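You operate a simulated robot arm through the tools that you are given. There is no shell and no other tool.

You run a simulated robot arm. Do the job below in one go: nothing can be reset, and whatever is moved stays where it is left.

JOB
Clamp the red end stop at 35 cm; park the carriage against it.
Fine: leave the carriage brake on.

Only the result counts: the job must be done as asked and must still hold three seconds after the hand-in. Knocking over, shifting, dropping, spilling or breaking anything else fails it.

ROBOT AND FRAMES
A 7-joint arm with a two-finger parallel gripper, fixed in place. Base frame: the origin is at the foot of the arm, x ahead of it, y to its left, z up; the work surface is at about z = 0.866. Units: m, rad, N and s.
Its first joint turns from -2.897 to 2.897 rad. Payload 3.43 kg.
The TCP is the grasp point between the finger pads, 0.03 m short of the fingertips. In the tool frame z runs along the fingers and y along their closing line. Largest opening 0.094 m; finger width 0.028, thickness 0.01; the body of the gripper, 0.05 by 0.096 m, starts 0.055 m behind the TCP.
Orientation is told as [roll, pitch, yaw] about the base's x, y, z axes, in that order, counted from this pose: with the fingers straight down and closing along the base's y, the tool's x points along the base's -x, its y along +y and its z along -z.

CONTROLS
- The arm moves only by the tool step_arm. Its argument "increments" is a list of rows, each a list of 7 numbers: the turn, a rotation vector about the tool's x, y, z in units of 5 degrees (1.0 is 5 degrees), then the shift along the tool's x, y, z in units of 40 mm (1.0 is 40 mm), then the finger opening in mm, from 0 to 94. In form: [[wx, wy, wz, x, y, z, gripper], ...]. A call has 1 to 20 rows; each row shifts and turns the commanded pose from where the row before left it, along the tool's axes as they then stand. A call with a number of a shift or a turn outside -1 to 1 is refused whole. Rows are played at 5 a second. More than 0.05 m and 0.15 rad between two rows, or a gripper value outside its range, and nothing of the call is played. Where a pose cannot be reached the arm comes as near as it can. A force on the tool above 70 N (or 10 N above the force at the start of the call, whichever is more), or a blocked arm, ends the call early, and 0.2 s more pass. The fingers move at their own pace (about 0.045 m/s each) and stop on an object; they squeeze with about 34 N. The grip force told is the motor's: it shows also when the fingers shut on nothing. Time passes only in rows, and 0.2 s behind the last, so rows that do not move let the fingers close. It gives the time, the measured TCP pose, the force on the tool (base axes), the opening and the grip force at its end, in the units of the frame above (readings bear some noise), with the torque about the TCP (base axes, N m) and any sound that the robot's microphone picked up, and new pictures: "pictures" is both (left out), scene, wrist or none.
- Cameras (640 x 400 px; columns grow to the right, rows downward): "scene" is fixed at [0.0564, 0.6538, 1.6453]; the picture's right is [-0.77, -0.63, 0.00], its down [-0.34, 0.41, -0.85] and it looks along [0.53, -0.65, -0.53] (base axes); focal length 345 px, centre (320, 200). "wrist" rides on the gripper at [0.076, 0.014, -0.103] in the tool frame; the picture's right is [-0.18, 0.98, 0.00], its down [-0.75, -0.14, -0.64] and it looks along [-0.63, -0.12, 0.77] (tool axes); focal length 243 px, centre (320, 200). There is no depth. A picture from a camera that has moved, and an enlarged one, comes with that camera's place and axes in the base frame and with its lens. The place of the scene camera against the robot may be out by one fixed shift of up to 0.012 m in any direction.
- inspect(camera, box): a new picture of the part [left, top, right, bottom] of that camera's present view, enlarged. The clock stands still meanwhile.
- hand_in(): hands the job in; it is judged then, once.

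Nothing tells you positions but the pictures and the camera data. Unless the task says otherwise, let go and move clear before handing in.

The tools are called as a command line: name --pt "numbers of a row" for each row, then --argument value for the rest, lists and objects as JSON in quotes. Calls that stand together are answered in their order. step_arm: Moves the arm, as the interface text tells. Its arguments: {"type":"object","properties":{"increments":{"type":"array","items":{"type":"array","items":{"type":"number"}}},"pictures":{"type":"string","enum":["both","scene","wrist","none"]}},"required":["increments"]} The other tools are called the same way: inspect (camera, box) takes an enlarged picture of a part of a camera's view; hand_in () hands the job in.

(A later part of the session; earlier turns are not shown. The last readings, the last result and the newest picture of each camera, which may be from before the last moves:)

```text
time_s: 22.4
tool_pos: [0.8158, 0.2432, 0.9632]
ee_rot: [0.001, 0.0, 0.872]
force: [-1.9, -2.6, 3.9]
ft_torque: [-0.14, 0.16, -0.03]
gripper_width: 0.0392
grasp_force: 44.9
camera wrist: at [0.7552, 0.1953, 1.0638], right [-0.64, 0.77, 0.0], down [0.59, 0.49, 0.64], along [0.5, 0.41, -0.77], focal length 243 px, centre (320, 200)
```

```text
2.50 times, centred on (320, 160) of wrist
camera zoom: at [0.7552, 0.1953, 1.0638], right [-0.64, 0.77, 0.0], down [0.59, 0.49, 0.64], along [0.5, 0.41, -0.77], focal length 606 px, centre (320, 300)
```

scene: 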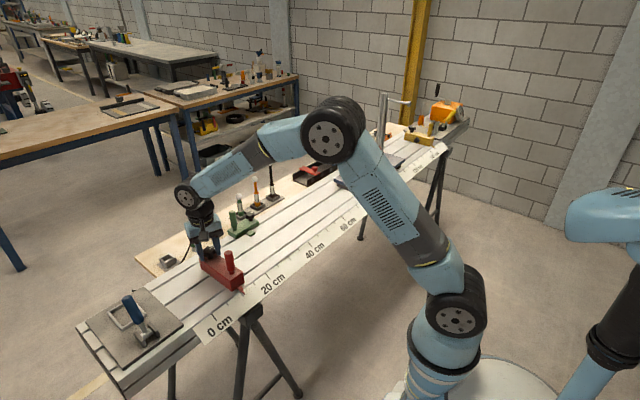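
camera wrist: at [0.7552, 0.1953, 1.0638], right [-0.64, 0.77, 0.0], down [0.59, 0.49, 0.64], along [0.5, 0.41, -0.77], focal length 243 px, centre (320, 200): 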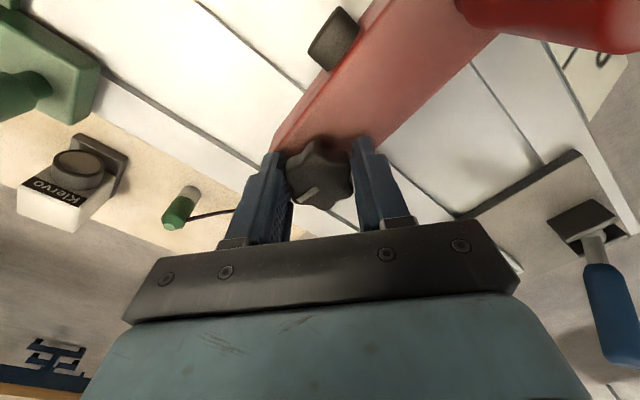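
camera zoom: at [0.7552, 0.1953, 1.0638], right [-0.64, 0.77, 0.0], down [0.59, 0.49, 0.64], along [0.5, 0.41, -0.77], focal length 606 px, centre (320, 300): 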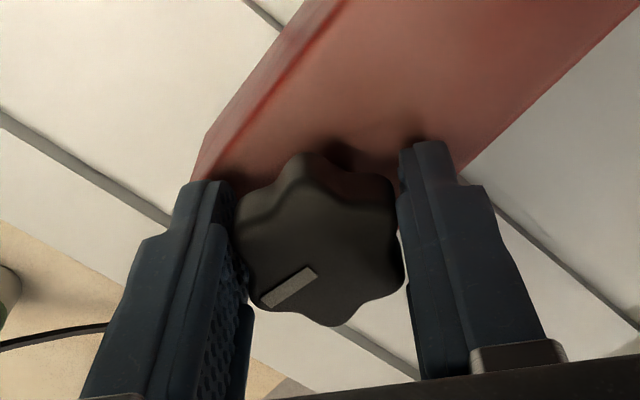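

The knob has been turned 90°. I now test a 4 mm pull along −y and look at the force.

step_arm --pt "0 0 0 0.038 -0.032 0 20" --pt "0 0 0 0.038 -0.032 0 20" --pt "0 0 0 0 0 0 20" --pictures "none"

inspect --camera "scene" --box '[170, 210, 260, 300]'

```text
time_s: 23.2
tool_pos: [0.8141, 0.2418, 0.9622]
ee_rot: [0.001, -0.001, 0.872]
force: [-3.6, 3.0, 1.3]
ft_torque: [0.43, -0.12, 0.03]
gripper_width: 0.0393
grasp_force: 45.0
```

```text
4.44 times, centred on (215, 255) of scene
camera zoom: at [0.0564, 0.6538, 1.6453], right [-0.77, -0.63, 0.0], down [-0.34, 0.41, -0.85], along [0.53, -0.65, -0.53], focal length 1533 px, centre (787, -44)
```

zoom: 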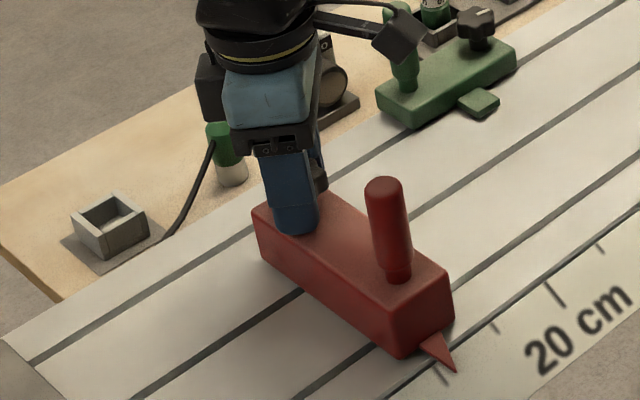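

The stop slid by about 3.5 mm with only ~3 N, so it is loose. I now draw it to y≈0.115, just short of the green tab, and check.

step_arm --pt "0 0 0 0.2 -0.168 0 20" --pt "0 0 0 0.383 -0.3215 0 20" --pt "0 0 0 0.383 -0.3215 0 20" --pt "0 0 0 0.383 -0.3215 0 20" --pt "0 0 0 0.383 -0.3215 0 20" --pt "0 0 0 0.383 -0.3215 0 20" --pt "0 0 0 0.2 -0.168 0 20" --pt "0 0 0 0 0 0 20" --pictures "both"

inspect --camera "scene" --box '[200, 190, 290, 280]'

inspect --camera "wrist" --box '[0, 0, 320, 240]'

```text
time_s: 25.0
tool_pos: [0.8154, 0.1186, 0.9624]
ee_rot: [0.0, -0.001, 0.873]
force: [-10.6, -0.1, -8.5]
ft_torque: [-0.03, 0.16, 0.04]
gripper_width: 0.0392
grasp_force: 44.8
camera wrist: at [0.7551, 0.0703, 1.0638], right [-0.63, 0.77, 0.0], down [0.59, 0.49, 0.64], along [0.5, 0.41, -0.77], focal length 243 px, centre (320, 200)
```

scene: 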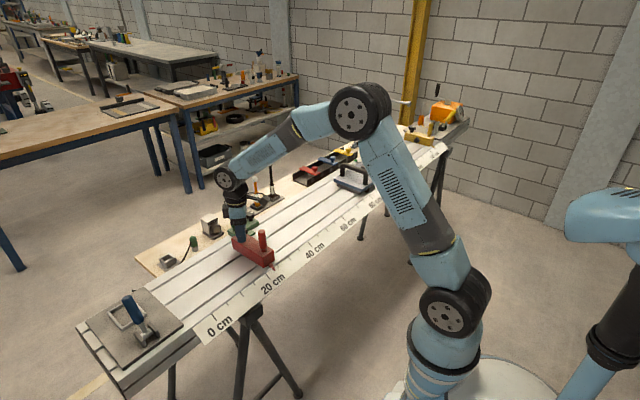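
wrist: 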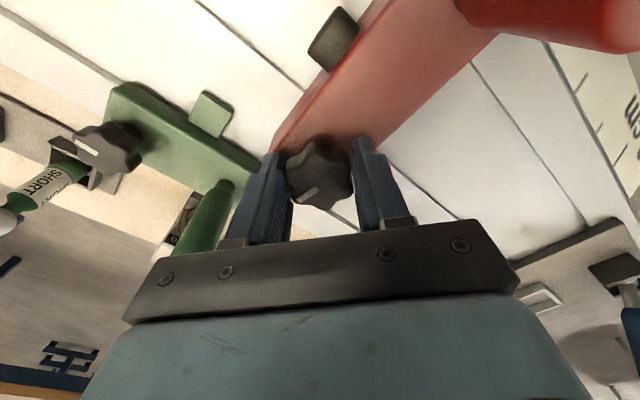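

```text
4.44 times, centred on (245, 235) of scene
camera zoom: at [0.0564, 0.6538, 1.6453], right [-0.77, -0.63, 0.0], down [-0.34, 0.41, -0.85], along [0.53, -0.65, -0.53], focal length 1533 px, centre (653, 44)
```

zoom: 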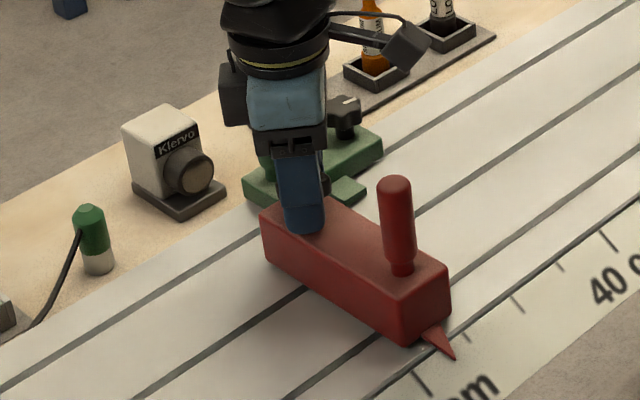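

```text
1.67 times, centred on (160, 120) of wrist
camera zoom: at [0.7551, 0.0703, 1.0638], right [-0.63, 0.77, 0.0], down [0.59, 0.49, 0.64], along [0.5, 0.41, -0.77], focal length 404 px, centre (587, 333)
```

zoom: 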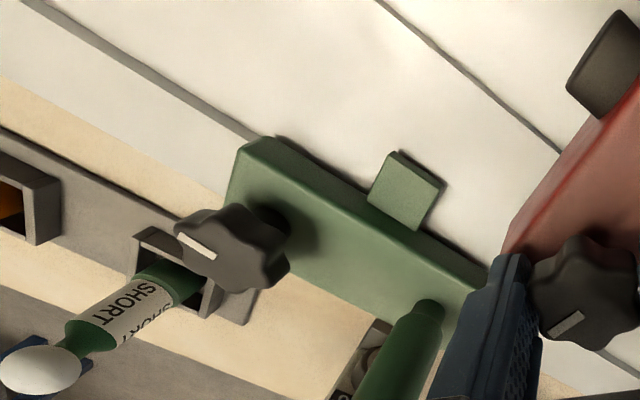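

The stop is at about 23 cm, the tab just ahead. I go on in 4–5 mm steps, watching the force along y and the green block.

step_arm --pt "0 0 0 0.096 -0.08 0 20" --pt "0 0 0 0.096 -0.08 0 20" --pt "0 0 0 0.096 -0.08 0 20" --pt "0 0 0 0.096 -0.08 0 20" --pt "0 0 0 0 0 0 20" --pictures "none"

inspect --camera "wrist" --box '[80, 40, 320, 240]'

```text
time_s: 26.2
tool_pos: [0.8143, 0.0992, 0.9616]
ee_rot: [-0.001, 0.001, 0.873]
force: [-9.4, 1.7, 3.1]
ft_torque: [-0.2, 0.36, 0.02]
gripper_width: 0.0391
grasp_force: 45.5
```

```text
2.00 times, centred on (200, 140) of wrist
camera zoom: at [0.755, 0.0507, 1.0638], right [-0.63, 0.77, 0.0], down [0.59, 0.49, 0.64], along [0.5, 0.41, -0.77], focal length 485 px, centre (560, 320)
```

zoom: 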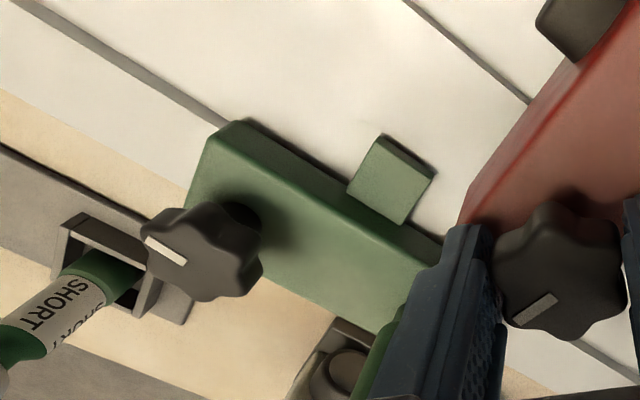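

inspect --camera "wrist" --box '[190, 60, 290, 150]'

inspect --camera "wrist" --box '[235, 90, 285, 135]'

inspect --camera "scene" --box '[225, 205, 285, 265]'

```text
4.44 times, centred on (240, 105) of wrist
camera zoom: at [0.755, 0.0507, 1.0638], right [-0.63, 0.77, 0.0], down [0.59, 0.49, 0.64], along [0.5, 0.41, -0.77], focal length 1078 px, centre (676, 622)
```

zoom: 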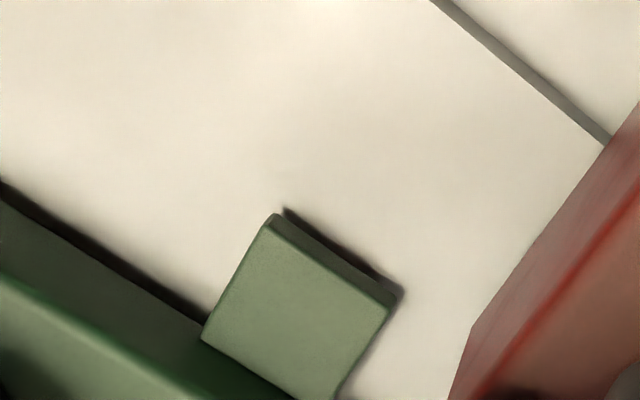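

```text
8.89 times, centred on (260, 112) of wrist
camera zoom: at [0.755, 0.0507, 1.0638], right [-0.63, 0.77, 0.0], down [0.59, 0.49, 0.64], along [0.5, 0.41, -0.77], focal length 2157 px, centre (853, 978)
```

zoom: 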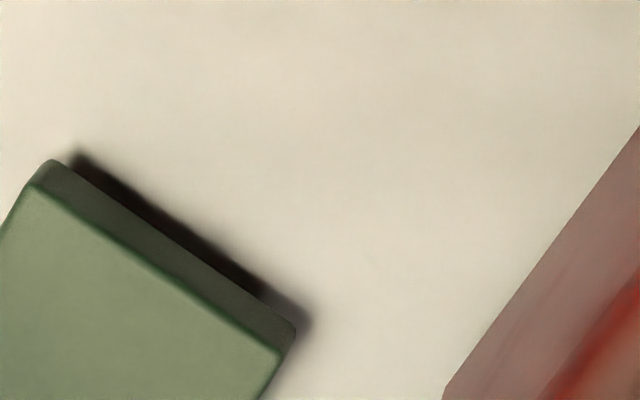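

```text
6.67 times, centred on (255, 235) of scene
camera zoom: at [0.0564, 0.6538, 1.6453], right [-0.77, -0.63, 0.0], down [-0.34, 0.41, -0.85], along [0.53, -0.65, -0.53], focal length 2300 px, centre (753, -33)
```

zoom: 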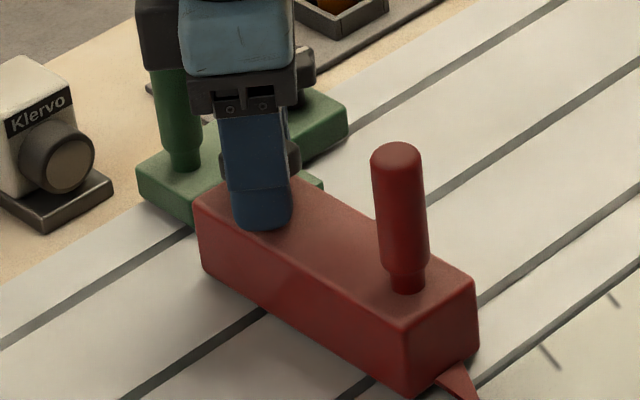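

By the views, the tab front is at x≈0.847, and the red rear corner at x≈0.844, giving a clearance of 2–3 mm. I relieve the sideways push by shifting the command 1.5 mm toward −x, then creep past.

step_arm --pt "0 0 0 0.024 0.029 0 20" --pt "0 0 0 0 0 0 20" --pictures "none"

step_arm --pt "0 0 0 0.057 -0.048 0 20" --pt "0 0 0 0.057 -0.048 0 20" --pt "0 0 0 0.057 -0.048 0 20" --pt "0 0 0 0 0 0 20" --pictures "none"

inspect --camera "wrist" --box '[190, 60, 290, 150]'

```text
time_s: 26.8
tool_pos: [0.8146, 0.0992, 0.9632]
ee_rot: [-0.003, -0.001, 0.872]
force: [11.9, 2.7, 7.6]
ft_torque: [-0.03, -0.46, -0.05]
gripper_width: 0.039
grasp_force: 44.4
```

```text
time_s: 27.8
tool_pos: [0.8141, 0.0912, 0.9621]
ee_rot: [0.0, -0.002, 0.874]
force: [22.8, 3.3, 19.7]
ft_torque: [0.39, -0.63, 0.01]
gripper_width: 0.039
grasp_force: 44.3
```

```text
4.44 times, centred on (240, 105) of wrist
camera zoom: at [0.7549, 0.042, 1.0637], right [-0.63, 0.77, 0.0], down [0.59, 0.49, 0.64], along [0.5, 0.41, -0.77], focal length 1078 px, centre (676, 622)
```

zoom: 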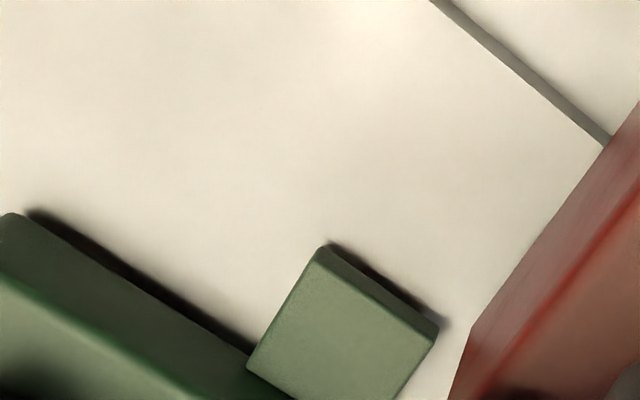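

The x force reversed, so the arm is stiff here (about 15–20 N/mm); I shift back about 1 mm and lift a hair to unload. The picture shows the red corner passing about 2 mm clear of the tab.

step_arm --pt "0 0 0 -0.014 -0.017 -0.012 20" --pt "0 0 0 0 0 0 20" --pictures "none"

step_arm --pt "0 0 0 0.057 -0.048 0 20" --pt "0 0 0 0.057 -0.048 0 20" --pt "0 0 0 0 0 0 20" --pictures "none"

inspect --camera "wrist" --box '[190, 60, 290, 150]'

```text
time_s: 28.4
tool_pos: [0.8147, 0.0907, 0.9627]
ee_rot: [0.002, 0.001, 0.872]
force: [14.6, 2.3, 16.5]
ft_torque: [0.13, -0.31, -0.03]
gripper_width: 0.039
grasp_force: 45.2
```

```text
time_s: 29.2
tool_pos: [0.8151, 0.0848, 0.9621]
ee_rot: [-0.001, -0.001, 0.873]
force: [11.2, 0.5, 13.9]
ft_torque: [-0.2, 0.12, 0.0]
gripper_width: 0.039
grasp_force: 44.5
```

```text
4.44 times, centred on (240, 105) of wrist
camera zoom: at [0.7551, 0.0355, 1.0638], right [-0.63, 0.77, 0.0], down [0.59, 0.49, 0.64], along [0.5, 0.41, -0.77], focal length 1078 px, centre (676, 622)
```

zoom: 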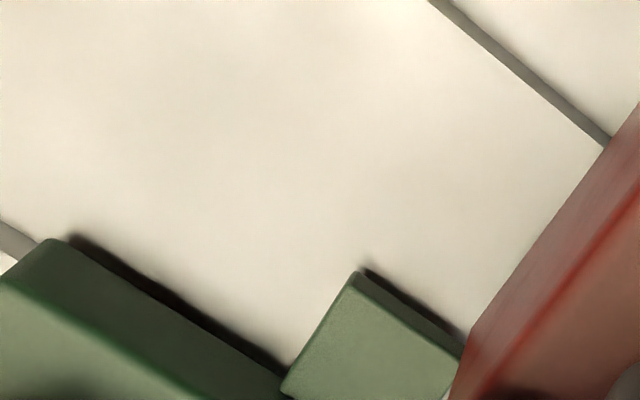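

The red face is now level with or just past the tab's edge and the y force is still ~0.5 N, so it clears. I keep creeping.

step_arm --pt "0 0 0 0.071 -0.066 -0.005 20" --pt "0 0 0 0.077 -0.064 0 20" --pt "0 0 0 0.077 -0.064 0 20" --pt "0 0 0 0 0 0 20" --pictures "none"

inspect --camera "wrist" --box '[190, 60, 290, 150]'

inspect --camera "scene" --box '[225, 200, 295, 265]'

```text
time_s: 30.2
tool_pos: [0.8149, 0.0724, 0.9624]
ee_rot: [0.001, 0.001, 0.874]
force: [-1.8, 2.3, 3.5]
ft_torque: [0.38, -0.22, -0.01]
gripper_width: 0.039
grasp_force: 45.0
```

```text
4.44 times, centred on (240, 105) of wrist
camera zoom: at [0.7553, 0.024, 1.0639], right [-0.63, 0.77, 0.0], down [0.59, 0.49, 0.64], along [0.49, 0.41, -0.77], focal length 1078 px, centre (676, 622)
```

zoom: 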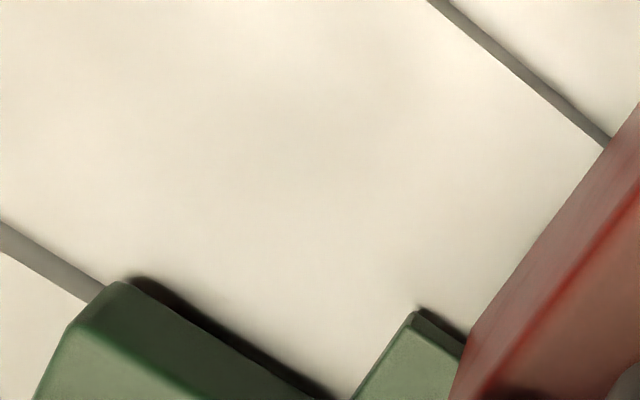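

```text
6.15 times, centred on (260, 232) of scene
camera zoom: at [0.0564, 0.6538, 1.6453], right [-0.77, -0.63, 0.0], down [-0.34, 0.41, -0.85], along [0.53, -0.65, -0.53], focal length 2123 px, centre (689, 0)
```

zoom: 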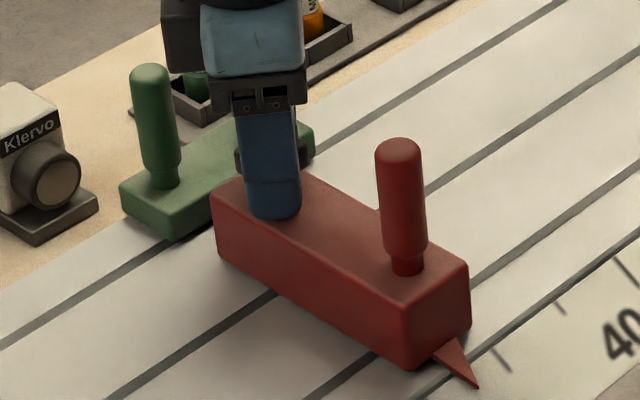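

Passing cleanly, with forces of only a few newtons and the green block unmoved. I continue 60 mm toward 34 cm.

step_arm --pt "0 0 0 0.1915 -0.1608 0 20" --pt "0 0 0 0.1915 -0.1608 0 20" --pt "0 0 0 0.1915 -0.1608 0 20" --pt "0 0 0 0.1915 -0.1608 0 20" --pt "0 0 0 0.1915 -0.1608 0 20" --pt "0 0 0 0.1915 -0.1608 0 20" --pt "0 0 0 0 0 0 20" --pictures "both"

inspect --camera "scene" --box '[265, 220, 325, 270]'

inspect --camera "scene" --box '[220, 180, 310, 260]'

```text
time_s: 31.8
tool_pos: [0.8148, 0.0109, 0.9632]
ee_rot: [0.0, 0.0, 0.872]
force: [-5.7, -1.3, -7.3]
ft_torque: [-0.43, 0.37, -0.04]
gripper_width: 0.0393
grasp_force: 45.0
camera wrist: at [0.7551, -0.0366, 1.0638], right [-0.63, 0.77, 0.0], down [0.59, 0.49, 0.64], along [0.5, 0.41, -0.77], focal length 243 px, centre (320, 200)
```

scene: 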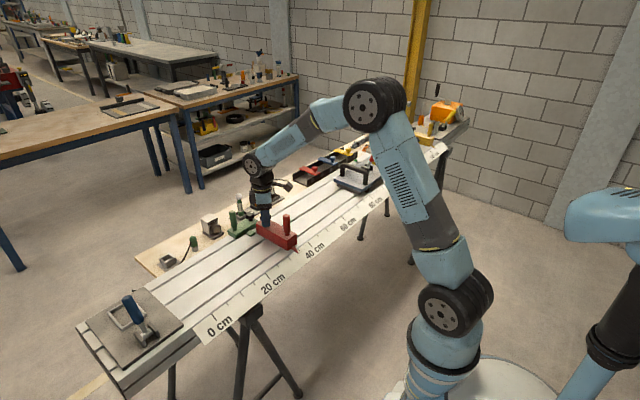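
wrist: 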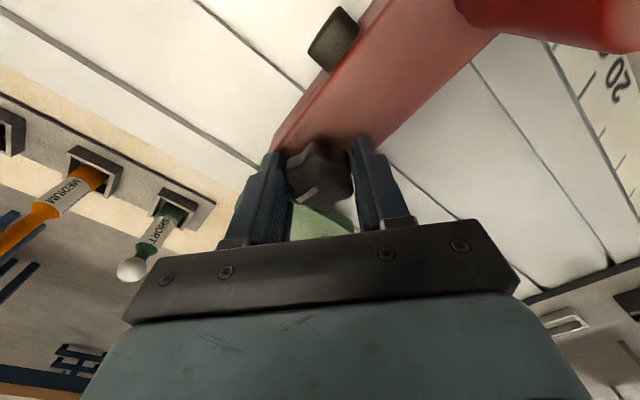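

```text
8.00 times, centred on (295, 245) of scene
camera zoom: at [0.0564, 0.6538, 1.6453], right [-0.77, -0.63, 0.0], down [-0.34, 0.41, -0.85], along [0.53, -0.65, -0.53], focal length 2760 px, centre (520, -160)
```

zoom: 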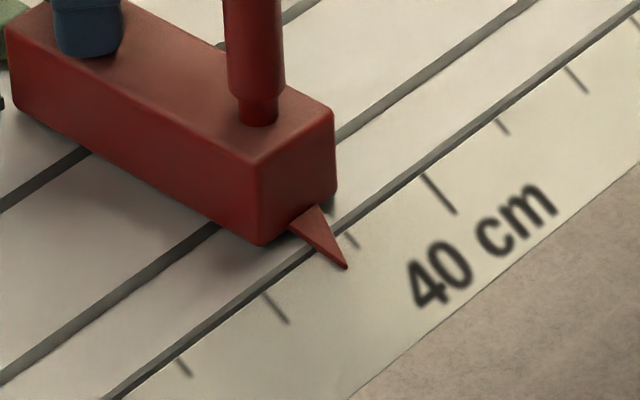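

```text
5.00 times, centred on (265, 220) of scene
camera zoom: at [0.0564, 0.6538, 1.6453], right [-0.77, -0.63, 0.0], down [-0.34, 0.41, -0.85], along [0.53, -0.65, -0.53], focal length 1725 px, centre (595, 100)
```

zoom: 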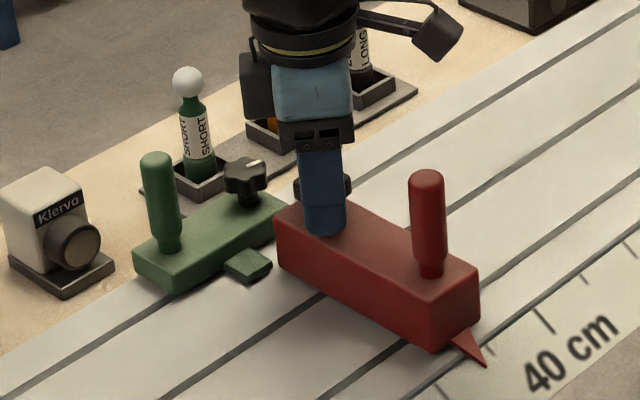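

The scene picture puts the pointer at about 33.9 cm, and the arm data agrees (33.8–34.0). I move it another 11 mm along −y, then check against the 35 tick.

step_arm --pt "0 0 0 0.105 -0.088 0 20" --pt "0 0 0 0.105 -0.088 0 20" --pt "0 0 0 0 0 0 20" --pt "0 0 0 0 0 0 20" --pictures "none"

inspect --camera "scene" --box '[265, 220, 325, 270]'

inspect --camera "scene" --box '[290, 232, 320, 256]'

inspect --camera "wrist" --box '[100, 0, 640, 240]'

```text
time_s: 32.8
tool_pos: [0.8158, 0.001, 0.9628]
ee_rot: [-0.001, -0.001, 0.873]
force: [-4.3, 2.1, -13.4]
ft_torque: [0.21, -0.11, 0.01]
gripper_width: 0.039
grasp_force: 44.9
```

```text
8.00 times, centred on (295, 245) of scene
camera zoom: at [0.0564, 0.6538, 1.6453], right [-0.77, -0.63, 0.0], down [-0.34, 0.41, -0.85], along [0.53, -0.65, -0.53], focal length 2760 px, centre (520, -160)
```

zoom: 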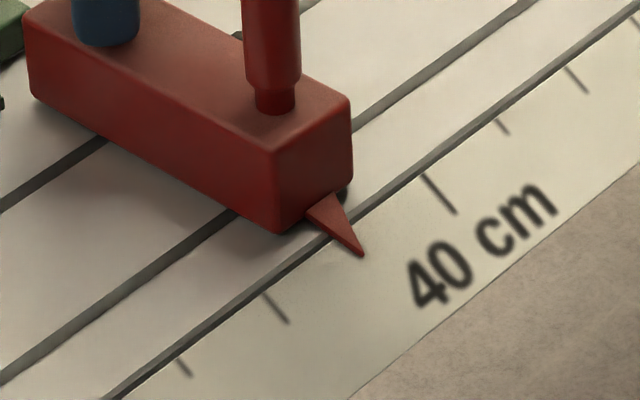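

```text
16.00 times, centred on (305, 244) of scene
camera zoom: at [0.0564, 0.6538, 1.6453], right [-0.77, -0.63, 0.0], down [-0.34, 0.41, -0.85], along [0.53, -0.65, -0.53], focal length 5520 px, centre (560, -504)
```

zoom: 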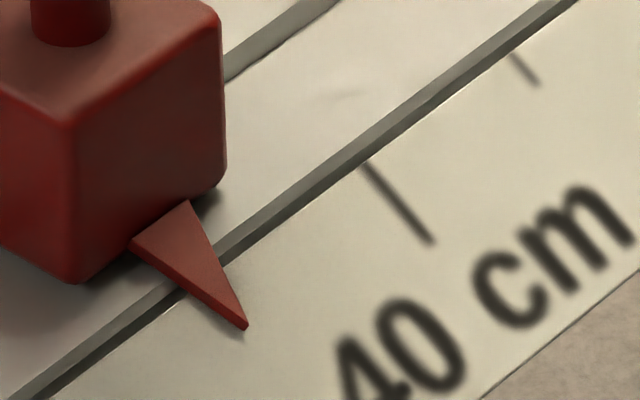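

```text
1.19 times, centred on (370, 120) of wrist
camera zoom: at [0.7552, -0.0469, 1.0638], right [-0.63, 0.77, 0.0], down [0.59, 0.49, 0.64], along [0.5, 0.41, -0.77], focal length 288 px, centre (261, 295)
```

zoom: 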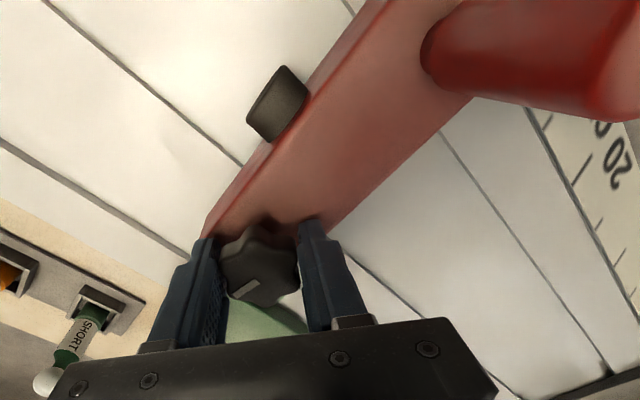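

The pointer covers the 35 tick in the scene view. I now turn the knob back clockwise by 90° to clamp, watching torque and position.

step_arm --pt "0 0 1 0 0 0 20" --pt "0 0 1 0 0 0 20" --pt "0 0 1 0 0 0 20" --pt "0 0 1 0 0 0 20" --pt "0 0 1 0 0 0 20" --pt "0 0 1 0 0 0 20" --pt "0 0 1 0 0 0 20" --pt "0 0 1 0 0 0 20" --pt "0 0 1 0 0 0 20" --pt "0 0 1 0 0 0 20" --pt "0 0 0 0 0 0 20" --pictures "none"

inspect --camera "scene" --box '[265, 220, 325, 270]'

inspect --camera "wrist" --box '[220, 80, 420, 240]'

```text
time_s: 35.2
tool_pos: [0.8153, 0.0029, 0.9627]
ee_rot: [-0.002, 0.001, -0.002]
force: [-0.9, 0.7, -14.9]
ft_torque: [-0.11, -0.49, 0.0]
gripper_width: 0.0389
grasp_force: 44.8
```

```text
8.00 times, centred on (295, 245) of scene
camera zoom: at [0.0564, 0.6538, 1.6453], right [-0.77, -0.63, 0.0], down [-0.34, 0.41, -0.85], along [0.53, -0.65, -0.53], focal length 2760 px, centre (520, -160)
```

zoom: 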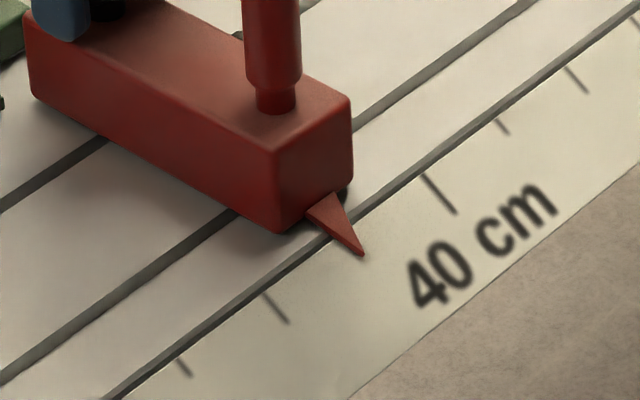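

```text
2.50 times, centred on (320, 160) of wrist
camera zoom: at [0.7389, 0.0165, 1.0639], right [0.19, 0.98, 0.0], down [0.75, -0.14, 0.64], along [0.63, -0.12, -0.77], focal length 606 px, centre (320, 300)
```

zoom: 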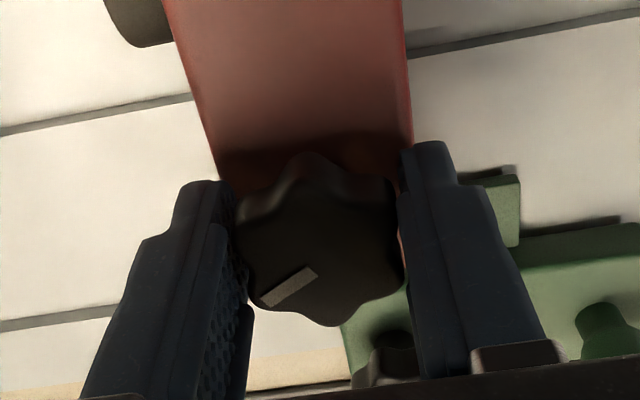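

step_arm --pt "0 0 1 0 0 0.008 20" --pt "0 0 1 0 0 0 20" --pt "0 0 1 0 0 0 20" --pt "0 0 1 0 0 0 20" --pt "0 0 1 0 0 0 20" --pt "0 0 1 0 0 0 20" --pt "0 0 1 0 0 0 20" --pt "0 0 1 0 0 0 20" --pt "0 0 0 0 0 0 20" --pictures "wrist"

inspect --camera "scene" --box '[265, 220, 325, 270]'

inspect --camera "wrist" --box '[220, 80, 420, 240]'

```text
time_s: 37.2
tool_pos: [0.8147, 0.0018, 0.9626]
ee_rot: [0.0, -0.001, -0.7]
force: [-4.0, -5.8, -8.9]
ft_torque: [-0.26, -0.14, 0.84]
gripper_width: 0.0391
grasp_force: 45.0
camera wrist: at [0.7659, 0.0621, 1.0639], right [0.77, 0.63, 0.0], down [0.49, -0.59, 0.64], along [0.41, -0.5, -0.77], focal length 243 px, centre (320, 200)
```

wrist: 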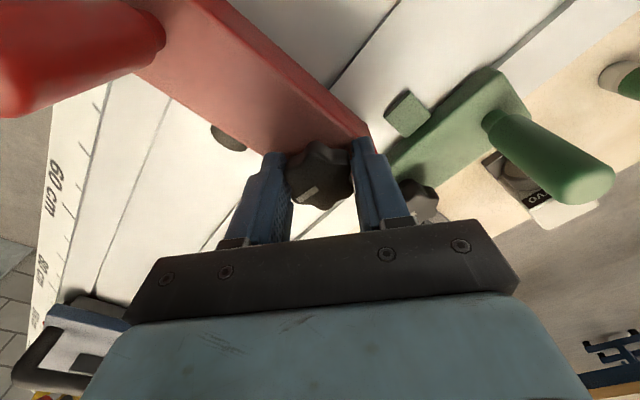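

```text
8.00 times, centred on (295, 245) of scene
camera zoom: at [0.0564, 0.6538, 1.6453], right [-0.77, -0.63, 0.0], down [-0.34, 0.41, -0.85], along [0.53, -0.65, -0.53], focal length 2760 px, centre (520, -160)
```

zoom: 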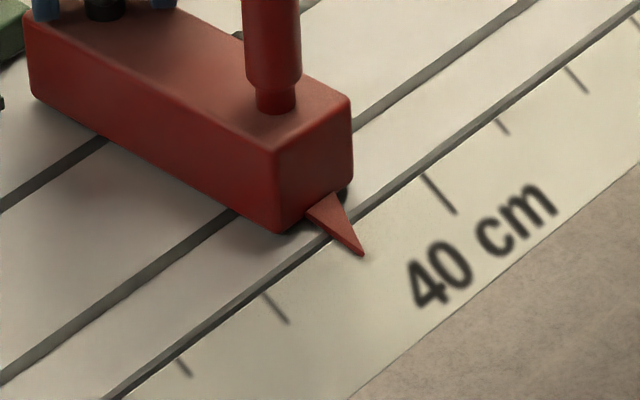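

```text
2.50 times, centred on (320, 160) of wrist
camera zoom: at [0.7659, 0.0621, 1.0639], right [0.77, 0.63, 0.0], down [0.49, -0.59, 0.64], along [0.41, -0.5, -0.77], focal length 606 px, centre (320, 300)
```

zoom: 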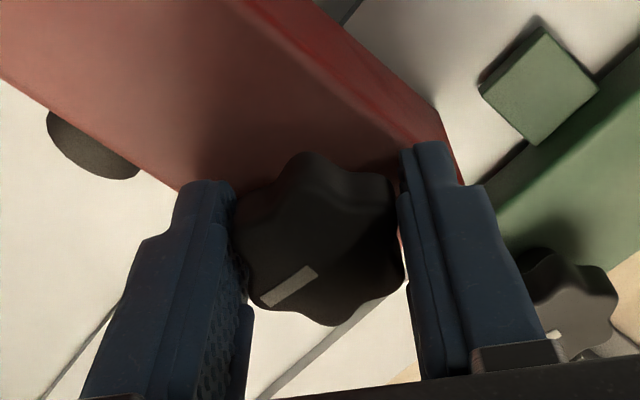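

The torque has risen to 0.84 N·m at the knob's original angle, so it is tightening. I add 3° more and see.

step_arm --pt "0 0 0.6 0 0 0.006 20" --pt "0 0 0 0 0 0 20" --pictures "none"

inspect --camera "wrist" --box '[220, 80, 420, 240]'

```text
time_s: 37.8
tool_pos: [0.8155, 0.0015, 0.9641]
ee_rot: [0.0, 0.0, -0.752]
force: [-1.8, -7.6, -4.3]
ft_torque: [-0.22, 0.02, 0.91]
gripper_width: 0.0394
grasp_force: 44.8
```

```text
2.50 times, centred on (320, 160) of wrist
camera zoom: at [0.7695, 0.0641, 1.064], right [0.81, 0.59, 0.0], down [0.45, -0.62, 0.64], along [0.38, -0.52, -0.77], focal length 606 px, centre (320, 300)
```

zoom: 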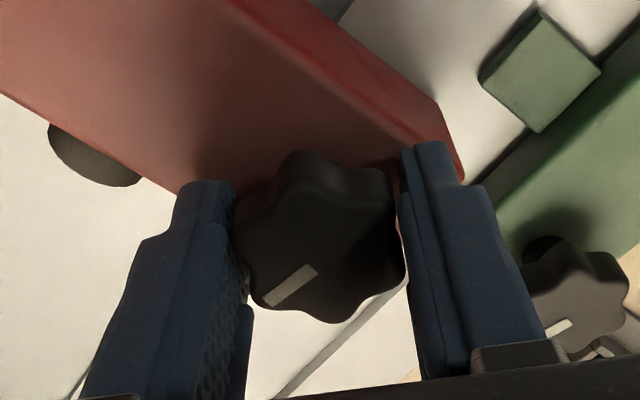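

The knob reached its tight end (the fingers slipped slightly on it). I release with a limited opening, rise, and look at the pointer from straight above in y.

step_arm --pt "0 0 0 0 0 0 58" --pt "0 0 0 0 0 0 58" --pt "0 0 0 0 0 -0.5 58" --pt "0 0 0 0 0 -1 58" --pt "0 0 0 0 0 -1 58" --pt "0 0 0 0 0 -0.6 58" --pt "0 0 -1 0 0 0 58" --pt "0 0 -1 0 0 0 58" --pt "0 0 -1 0 0 0 58" --pt "0 0 -1 0 0 0 58" --pt "0 0 -1 0 0 0 58" --pt "0 0 -1 0 0 0 58" --pt "0 0 -1 0 0 0 58" --pt "0 0 -1 0 0 0 58" --pt "0 0 -0.6 0 0 0 58" --pt "0 0 0 0 0 0 58" --pictures "scene"

step_arm --pt "0 0 0 0.948 -0.078 0 58" --pt "0 0 0 0.948 -0.078 0 58" --pt "0 0 0 0.948 -0.078 0 58" --pt "0 0 0 0.948 -0.078 0 58" --pt "0 0 0 0.948 -0.078 0 58" --pt "0 0 0 0 0 0.5 58" --pt "0 0 0 0 0 0 58" --pt "0 0 0 0 0 0 58" --pictures "both"

inspect --camera "wrist" --box '[240, 60, 400, 200]'

```text
time_s: 41.2
tool_pos: [0.8159, 0.0014, 1.0855]
ee_rot: [-0.002, -0.001, 0.002]
force: [-0.2, -0.2, 0.4]
ft_torque: [0.03, 0.02, -0.01]
gripper_width: 0.0579
grasp_force: 0.1
```

scene: 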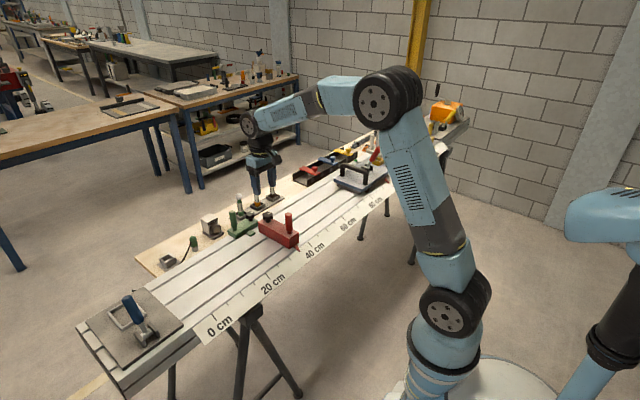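

```text
time_s: 43.0
tool_pos: [0.6258, -0.0157, 1.0681]
ee_rot: [0.002, -0.001, -0.001]
force: [0.8, 0.4, 0.0]
ft_torque: [0.01, -0.03, -0.01]
gripper_width: 0.0581
grasp_force: 0.0
camera wrist: at [0.5492, 0.0009, 1.169], right [0.18, 0.98, 0.0], down [0.75, -0.14, 0.64], along [0.63, -0.12, -0.77], focal length 243 px, centre (320, 200)
```

scene: 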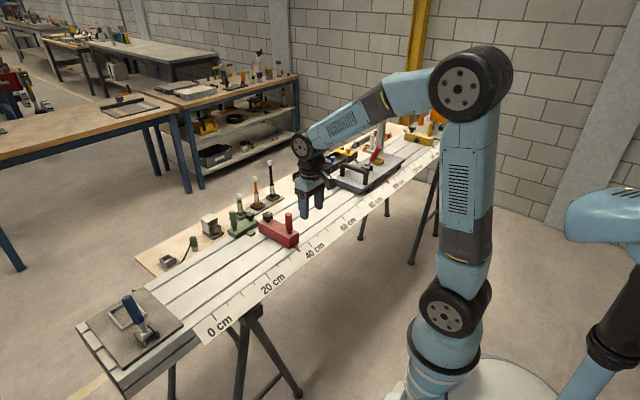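
wrist: 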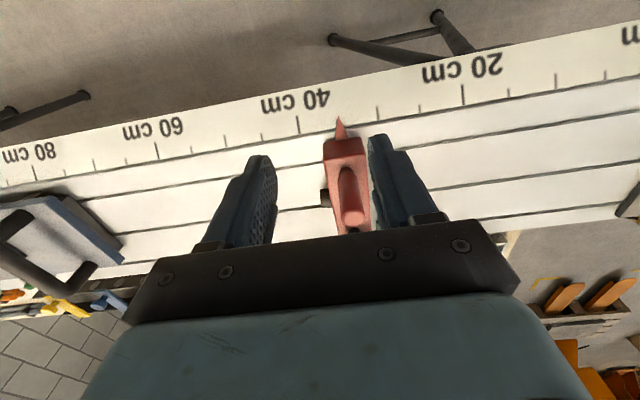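

```text
2.86 times, centred on (320, 130) of wrist
camera zoom: at [0.5492, 0.0009, 1.169], right [0.18, 0.98, 0.0], down [0.75, -0.14, 0.64], along [0.63, -0.12, -0.77], focal length 693 px, centre (320, 400)
```

zoom: 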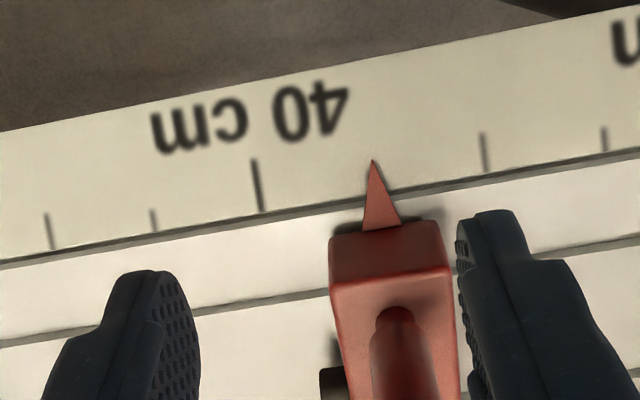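

inspect --camera "wrist" --box '[290, 90, 380, 150]'

inspect --camera "wrist" --box '[325, 110, 355, 140]'

inspect --camera "wrist" --box '[200, 60, 480, 180]'

```text
6.67 times, centred on (335, 120) of wrist
camera zoom: at [0.5492, 0.0009, 1.169], right [0.18, 0.98, 0.0], down [0.75, -0.14, 0.64], along [0.63, -0.12, -0.77], focal length 1618 px, centre (220, 733)
```

zoom: 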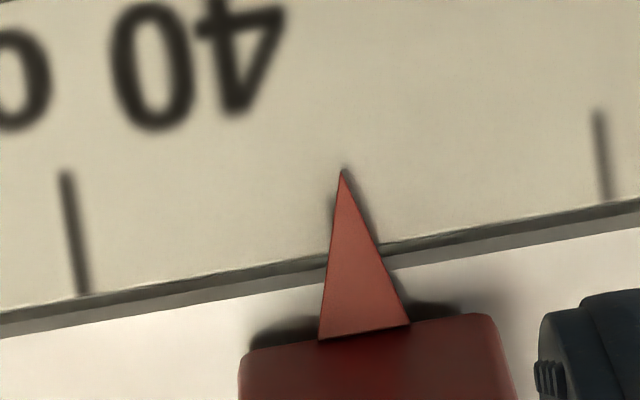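

```text
13.33 times, centred on (340, 125) of wrist
camera zoom: at [0.5492, 0.0009, 1.169], right [0.18, 0.98, 0.0], down [0.75, -0.14, 0.64], along [0.63, -0.12, -0.77], focal length 3235 px, centre (53, 1200)
```

zoom: 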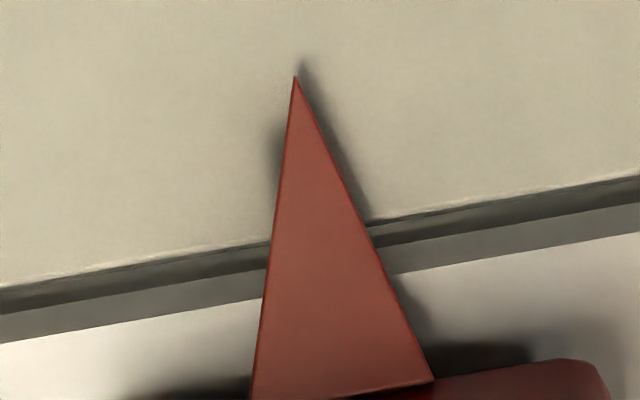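

```text
2.29 times, centred on (340, 120) of wrist
camera zoom: at [0.5492, 0.0009, 1.169], right [0.18, 0.98, 0.0], down [0.75, -0.14, 0.64], along [0.63, -0.12, -0.77], focal length 555 px, centre (274, 383)
```

zoom: 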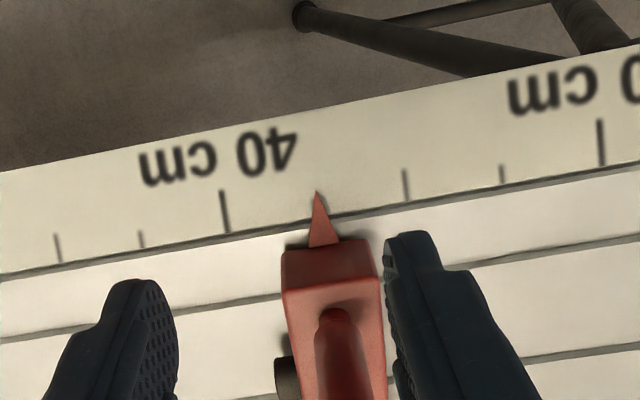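

Viewed from straight above, the pointer is about 2.4 mm short of the 35 tick (≈34.76 cm). I'll go back over the knob, loosen it, correct by about 2 mm and clamp again.

step_arm --pt "0 0 0 0 0 -0.45 60" --pt "0 0 0 -0.949 0.075 0 60" --pt "0 0 0 -0.949 0.075 0 60" --pt "0 0 0 -0.949 0.075 0 60" --pt "0 0 0 -0.949 0.075 0 60" --pt "0 0 0 -0.949 0.075 0 60" --pt "0 0 1 0 0 0 60" --pt "0 0 1 0 0 0 60" --pt "0 0 1 0 0 0 60" --pt "0 0 1 0 0 0 60" --pt "0 0 1 0 0 0 60" --pt "0 0 1 0 0 0 60" --pt "0 0 1 0 0 0 60" --pt "0 0 1 0 0 0 60" --pt "0 0 0 0 0 1 60" --pt "0 0 0 0 0 0.5 60" --pt "0 0 0 0 0 0 60" --pictures "wrist"

inspect --camera "wrist" --box '[220, 80, 420, 240]'

```text
time_s: 46.6
tool_pos: [0.8164, 0.001, 1.0235]
ee_rot: [0.0, 0.001, -0.699]
force: [-0.1, 0.1, -0.3]
ft_torque: [0.0, 0.0, -0.05]
gripper_width: 0.06
grasp_force: 0.0
camera wrist: at [0.7661, 0.0614, 1.1246], right [0.77, 0.63, 0.0], down [0.49, -0.59, 0.64], along [0.41, -0.5, -0.77], focal length 243 px, centre (320, 200)
```

wrist: 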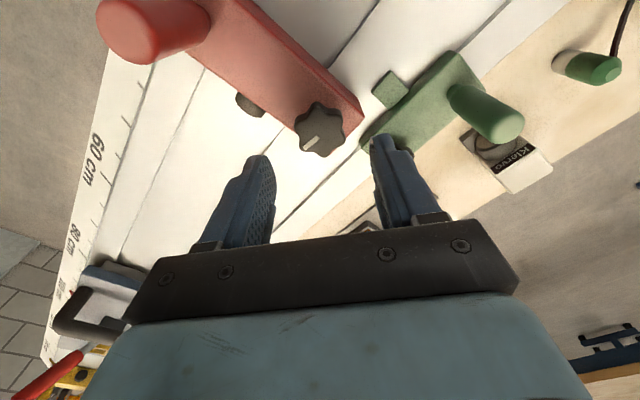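

```text
2.50 times, centred on (320, 160) of wrist
camera zoom: at [0.7661, 0.0614, 1.1246], right [0.77, 0.63, 0.0], down [0.49, -0.59, 0.64], along [0.41, -0.5, -0.77], focal length 606 px, centre (320, 300)
```

zoom: 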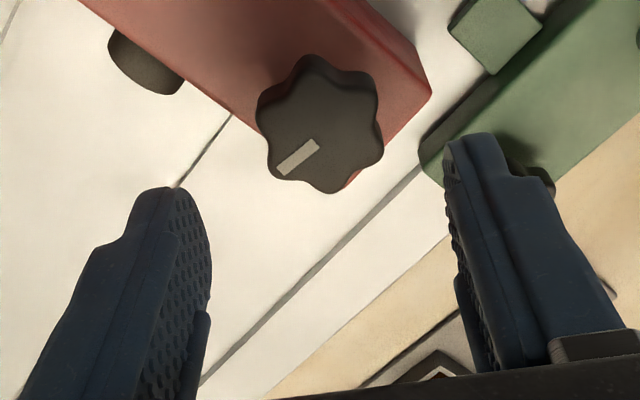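

step_arm --pt "0 0 0 0 0 0.8 60" --pt "0 0 0 0 0 0.72 60" --pt "0 0 0 0 0 0 60" --pt "0 0 0 0 0 0 20" --pt "0 0 0 0 0 0 20" --pt "0 0 0 0 0 0 20" --pt "0 0 0 0 0 0 20" --pictures "wrist"

```text
time_s: 48.2
tool_pos: [0.8145, 0.0009, 0.9645]
ee_rot: [-0.001, 0.001, -0.699]
force: [-7.7, -5.7, -2.6]
ft_torque: [-0.16, 0.07, 0.02]
gripper_width: 0.0391
grasp_force: 44.9
camera wrist: at [0.7664, 0.0617, 1.066], right [0.77, 0.63, 0.0], down [0.49, -0.59, 0.64], along [0.41, -0.5, -0.77], focal length 243 px, centre (320, 200)
```

wrist: 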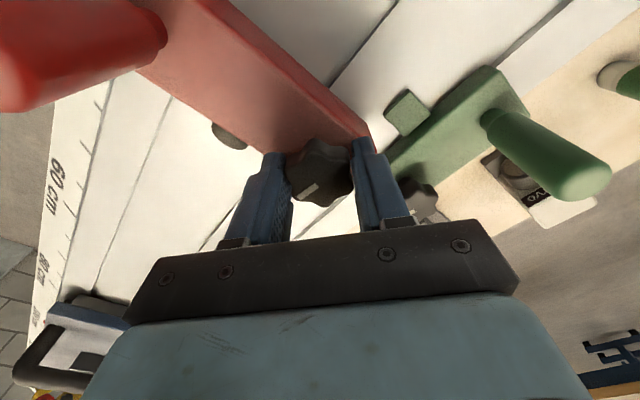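

Gripped again. I loosen by 60° and read where the tool sits.

step_arm --pt "0 0 -1 0 0 0 20" --pt "0 0 -1 0 0 0 20" --pt "0 0 -1 0 0 0 20" --pt "0 0 -1 0 0 0 20" --pt "0 0 -1 0 0 0 20" --pt "0 0 -1 0 0 0 20" --pt "0 0 -1 0 0 0 20" --pt "0 0 -1 0 0 0 20" --pt "0 0 -1 0 0 0 20" --pt "0 0 -1 0 0 0 20" --pt "0 0 -1 0 0 0 20" --pt "0 0 -1 0 0 0 20" --pt "0 0 0 0 0 0 20" --pictures "wrist"

inspect --camera "scene" --box '[290, 232, 320, 256]'

```text
time_s: 51.0
tool_pos: [0.8151, 0.0003, 0.9654]
ee_rot: [0.0, 0.002, 0.352]
force: [6.7, 0.9, 11.0]
ft_torque: [-0.02, -0.06, 0.04]
gripper_width: 0.0394
grasp_force: 44.8
camera wrist: at [0.739, -0.0111, 1.0659], right [-0.16, 0.99, 0.0], down [0.76, 0.13, 0.64], along [0.63, 0.11, -0.77], focal length 243 px, centre (320, 200)
```

wrist: 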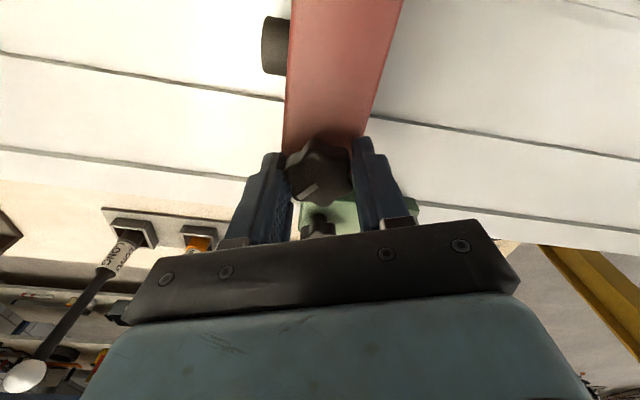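

```text
16.00 times, centred on (305, 244) of scene
camera zoom: at [0.0564, 0.6538, 1.6453], right [-0.77, -0.63, 0.0], down [-0.34, 0.41, -0.85], along [0.53, -0.65, -0.53], focal length 5520 px, centre (560, -504)
```

zoom: 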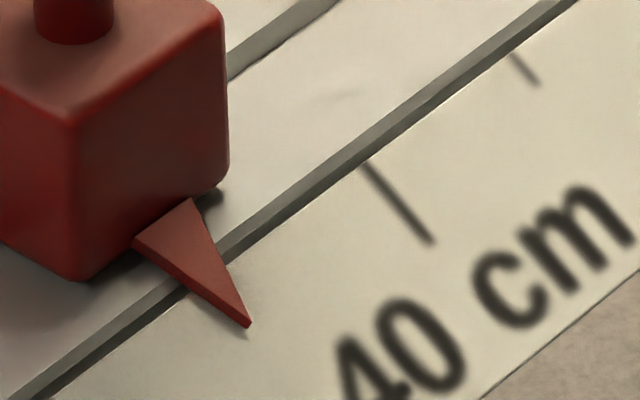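

The pointer has relaxed about 1.3 mm toward 35 (3.85 px/mm in this scene zoom). I shift about another 1.1 mm and check that the tip reaches about (253, 322) in this zoom.

step_arm --pt "0 0 0 0.0094 -0.027 -0.006 20" --pt "0 0 0 0 0 0 20" --pt "0 0 0 0 0 0 20" --pictures "none"

inspect --camera "scene" --box '[290, 232, 320, 256]'

```text
time_s: 51.8
tool_pos: [0.8147, 0.0005, 0.9654]
ee_rot: [0.0, 0.002, 0.349]
force: [6.8, 3.1, 14.6]
ft_torque: [0.05, -0.09, 0.02]
gripper_width: 0.039
grasp_force: 44.9
```

```text
16.00 times, centred on (305, 244) of scene
camera zoom: at [0.0564, 0.6538, 1.6453], right [-0.77, -0.63, 0.0], down [-0.34, 0.41, -0.85], along [0.53, -0.65, -0.53], focal length 5520 px, centre (560, -504)
```

zoom: 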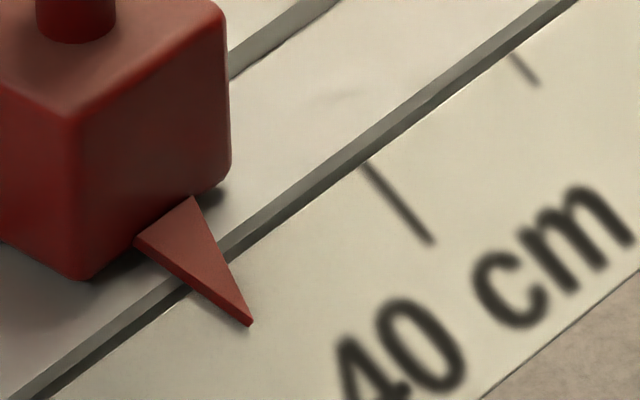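

step_arm --pt "0 0 1 0.003 -0.009 0 20" --pt "0 0 1 0 0 0 20" --pt "0 0 1 0 0 0 20" --pt "0 0 1 0 0 0 20" --pt "0 0 1 0 0 0 20" --pt "0 0 1 0 0 0 20" --pt "0 0 1 0 0 0 20" --pt "0 0 1 0 0 0 20" --pt "0 0 1 0 0 0 20" --pt "0 0 1 0 0 0 20" --pt "0 0 1 0 0 0 20" --pt "0 0 1 0 0 0 20" --pt "0 0 0.4 0 0 0 20" --pt "0 0 0 0 0 0 20" --pictures "wrist"

inspect --camera "scene" --box '[290, 232, 320, 256]'

inspect --camera "wrist" --box '[220, 80, 420, 240]'

```text
time_s: 54.8
tool_pos: [0.8152, -0.0006, 0.9641]
ee_rot: [0.0, 0.002, -0.735]
force: [1.1, -6.3, 16.7]
ft_torque: [0.02, 0.15, 0.82]
gripper_width: 0.0392
grasp_force: 44.9
camera wrist: at [0.7681, 0.0615, 1.0658], right [0.8, 0.61, 0.0], down [0.47, -0.61, 0.64], along [0.39, -0.51, -0.77], focal length 243 px, centre (320, 200)
```

wrist: 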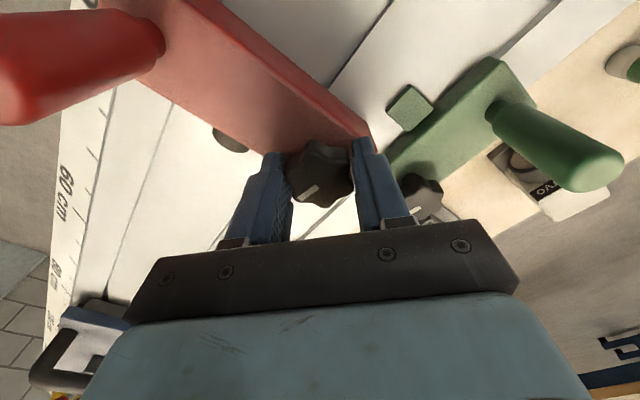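

```text
16.00 times, centred on (305, 244) of scene
camera zoom: at [0.0564, 0.6538, 1.6453], right [-0.77, -0.63, 0.0], down [-0.34, 0.41, -0.85], along [0.53, -0.65, -0.53], focal length 5520 px, centre (560, -504)
```

zoom: 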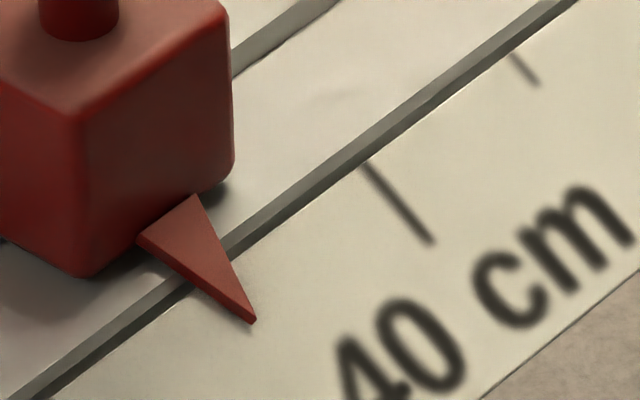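

```text
2.50 times, centred on (320, 160) of wrist
camera zoom: at [0.7681, 0.0615, 1.0658], right [0.8, 0.61, 0.0], down [0.47, -0.61, 0.64], along [0.39, -0.51, -0.77], focal length 606 px, centre (320, 300)
```

zoom: 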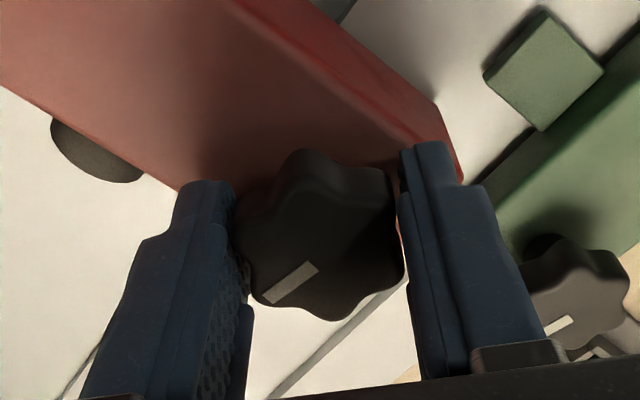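

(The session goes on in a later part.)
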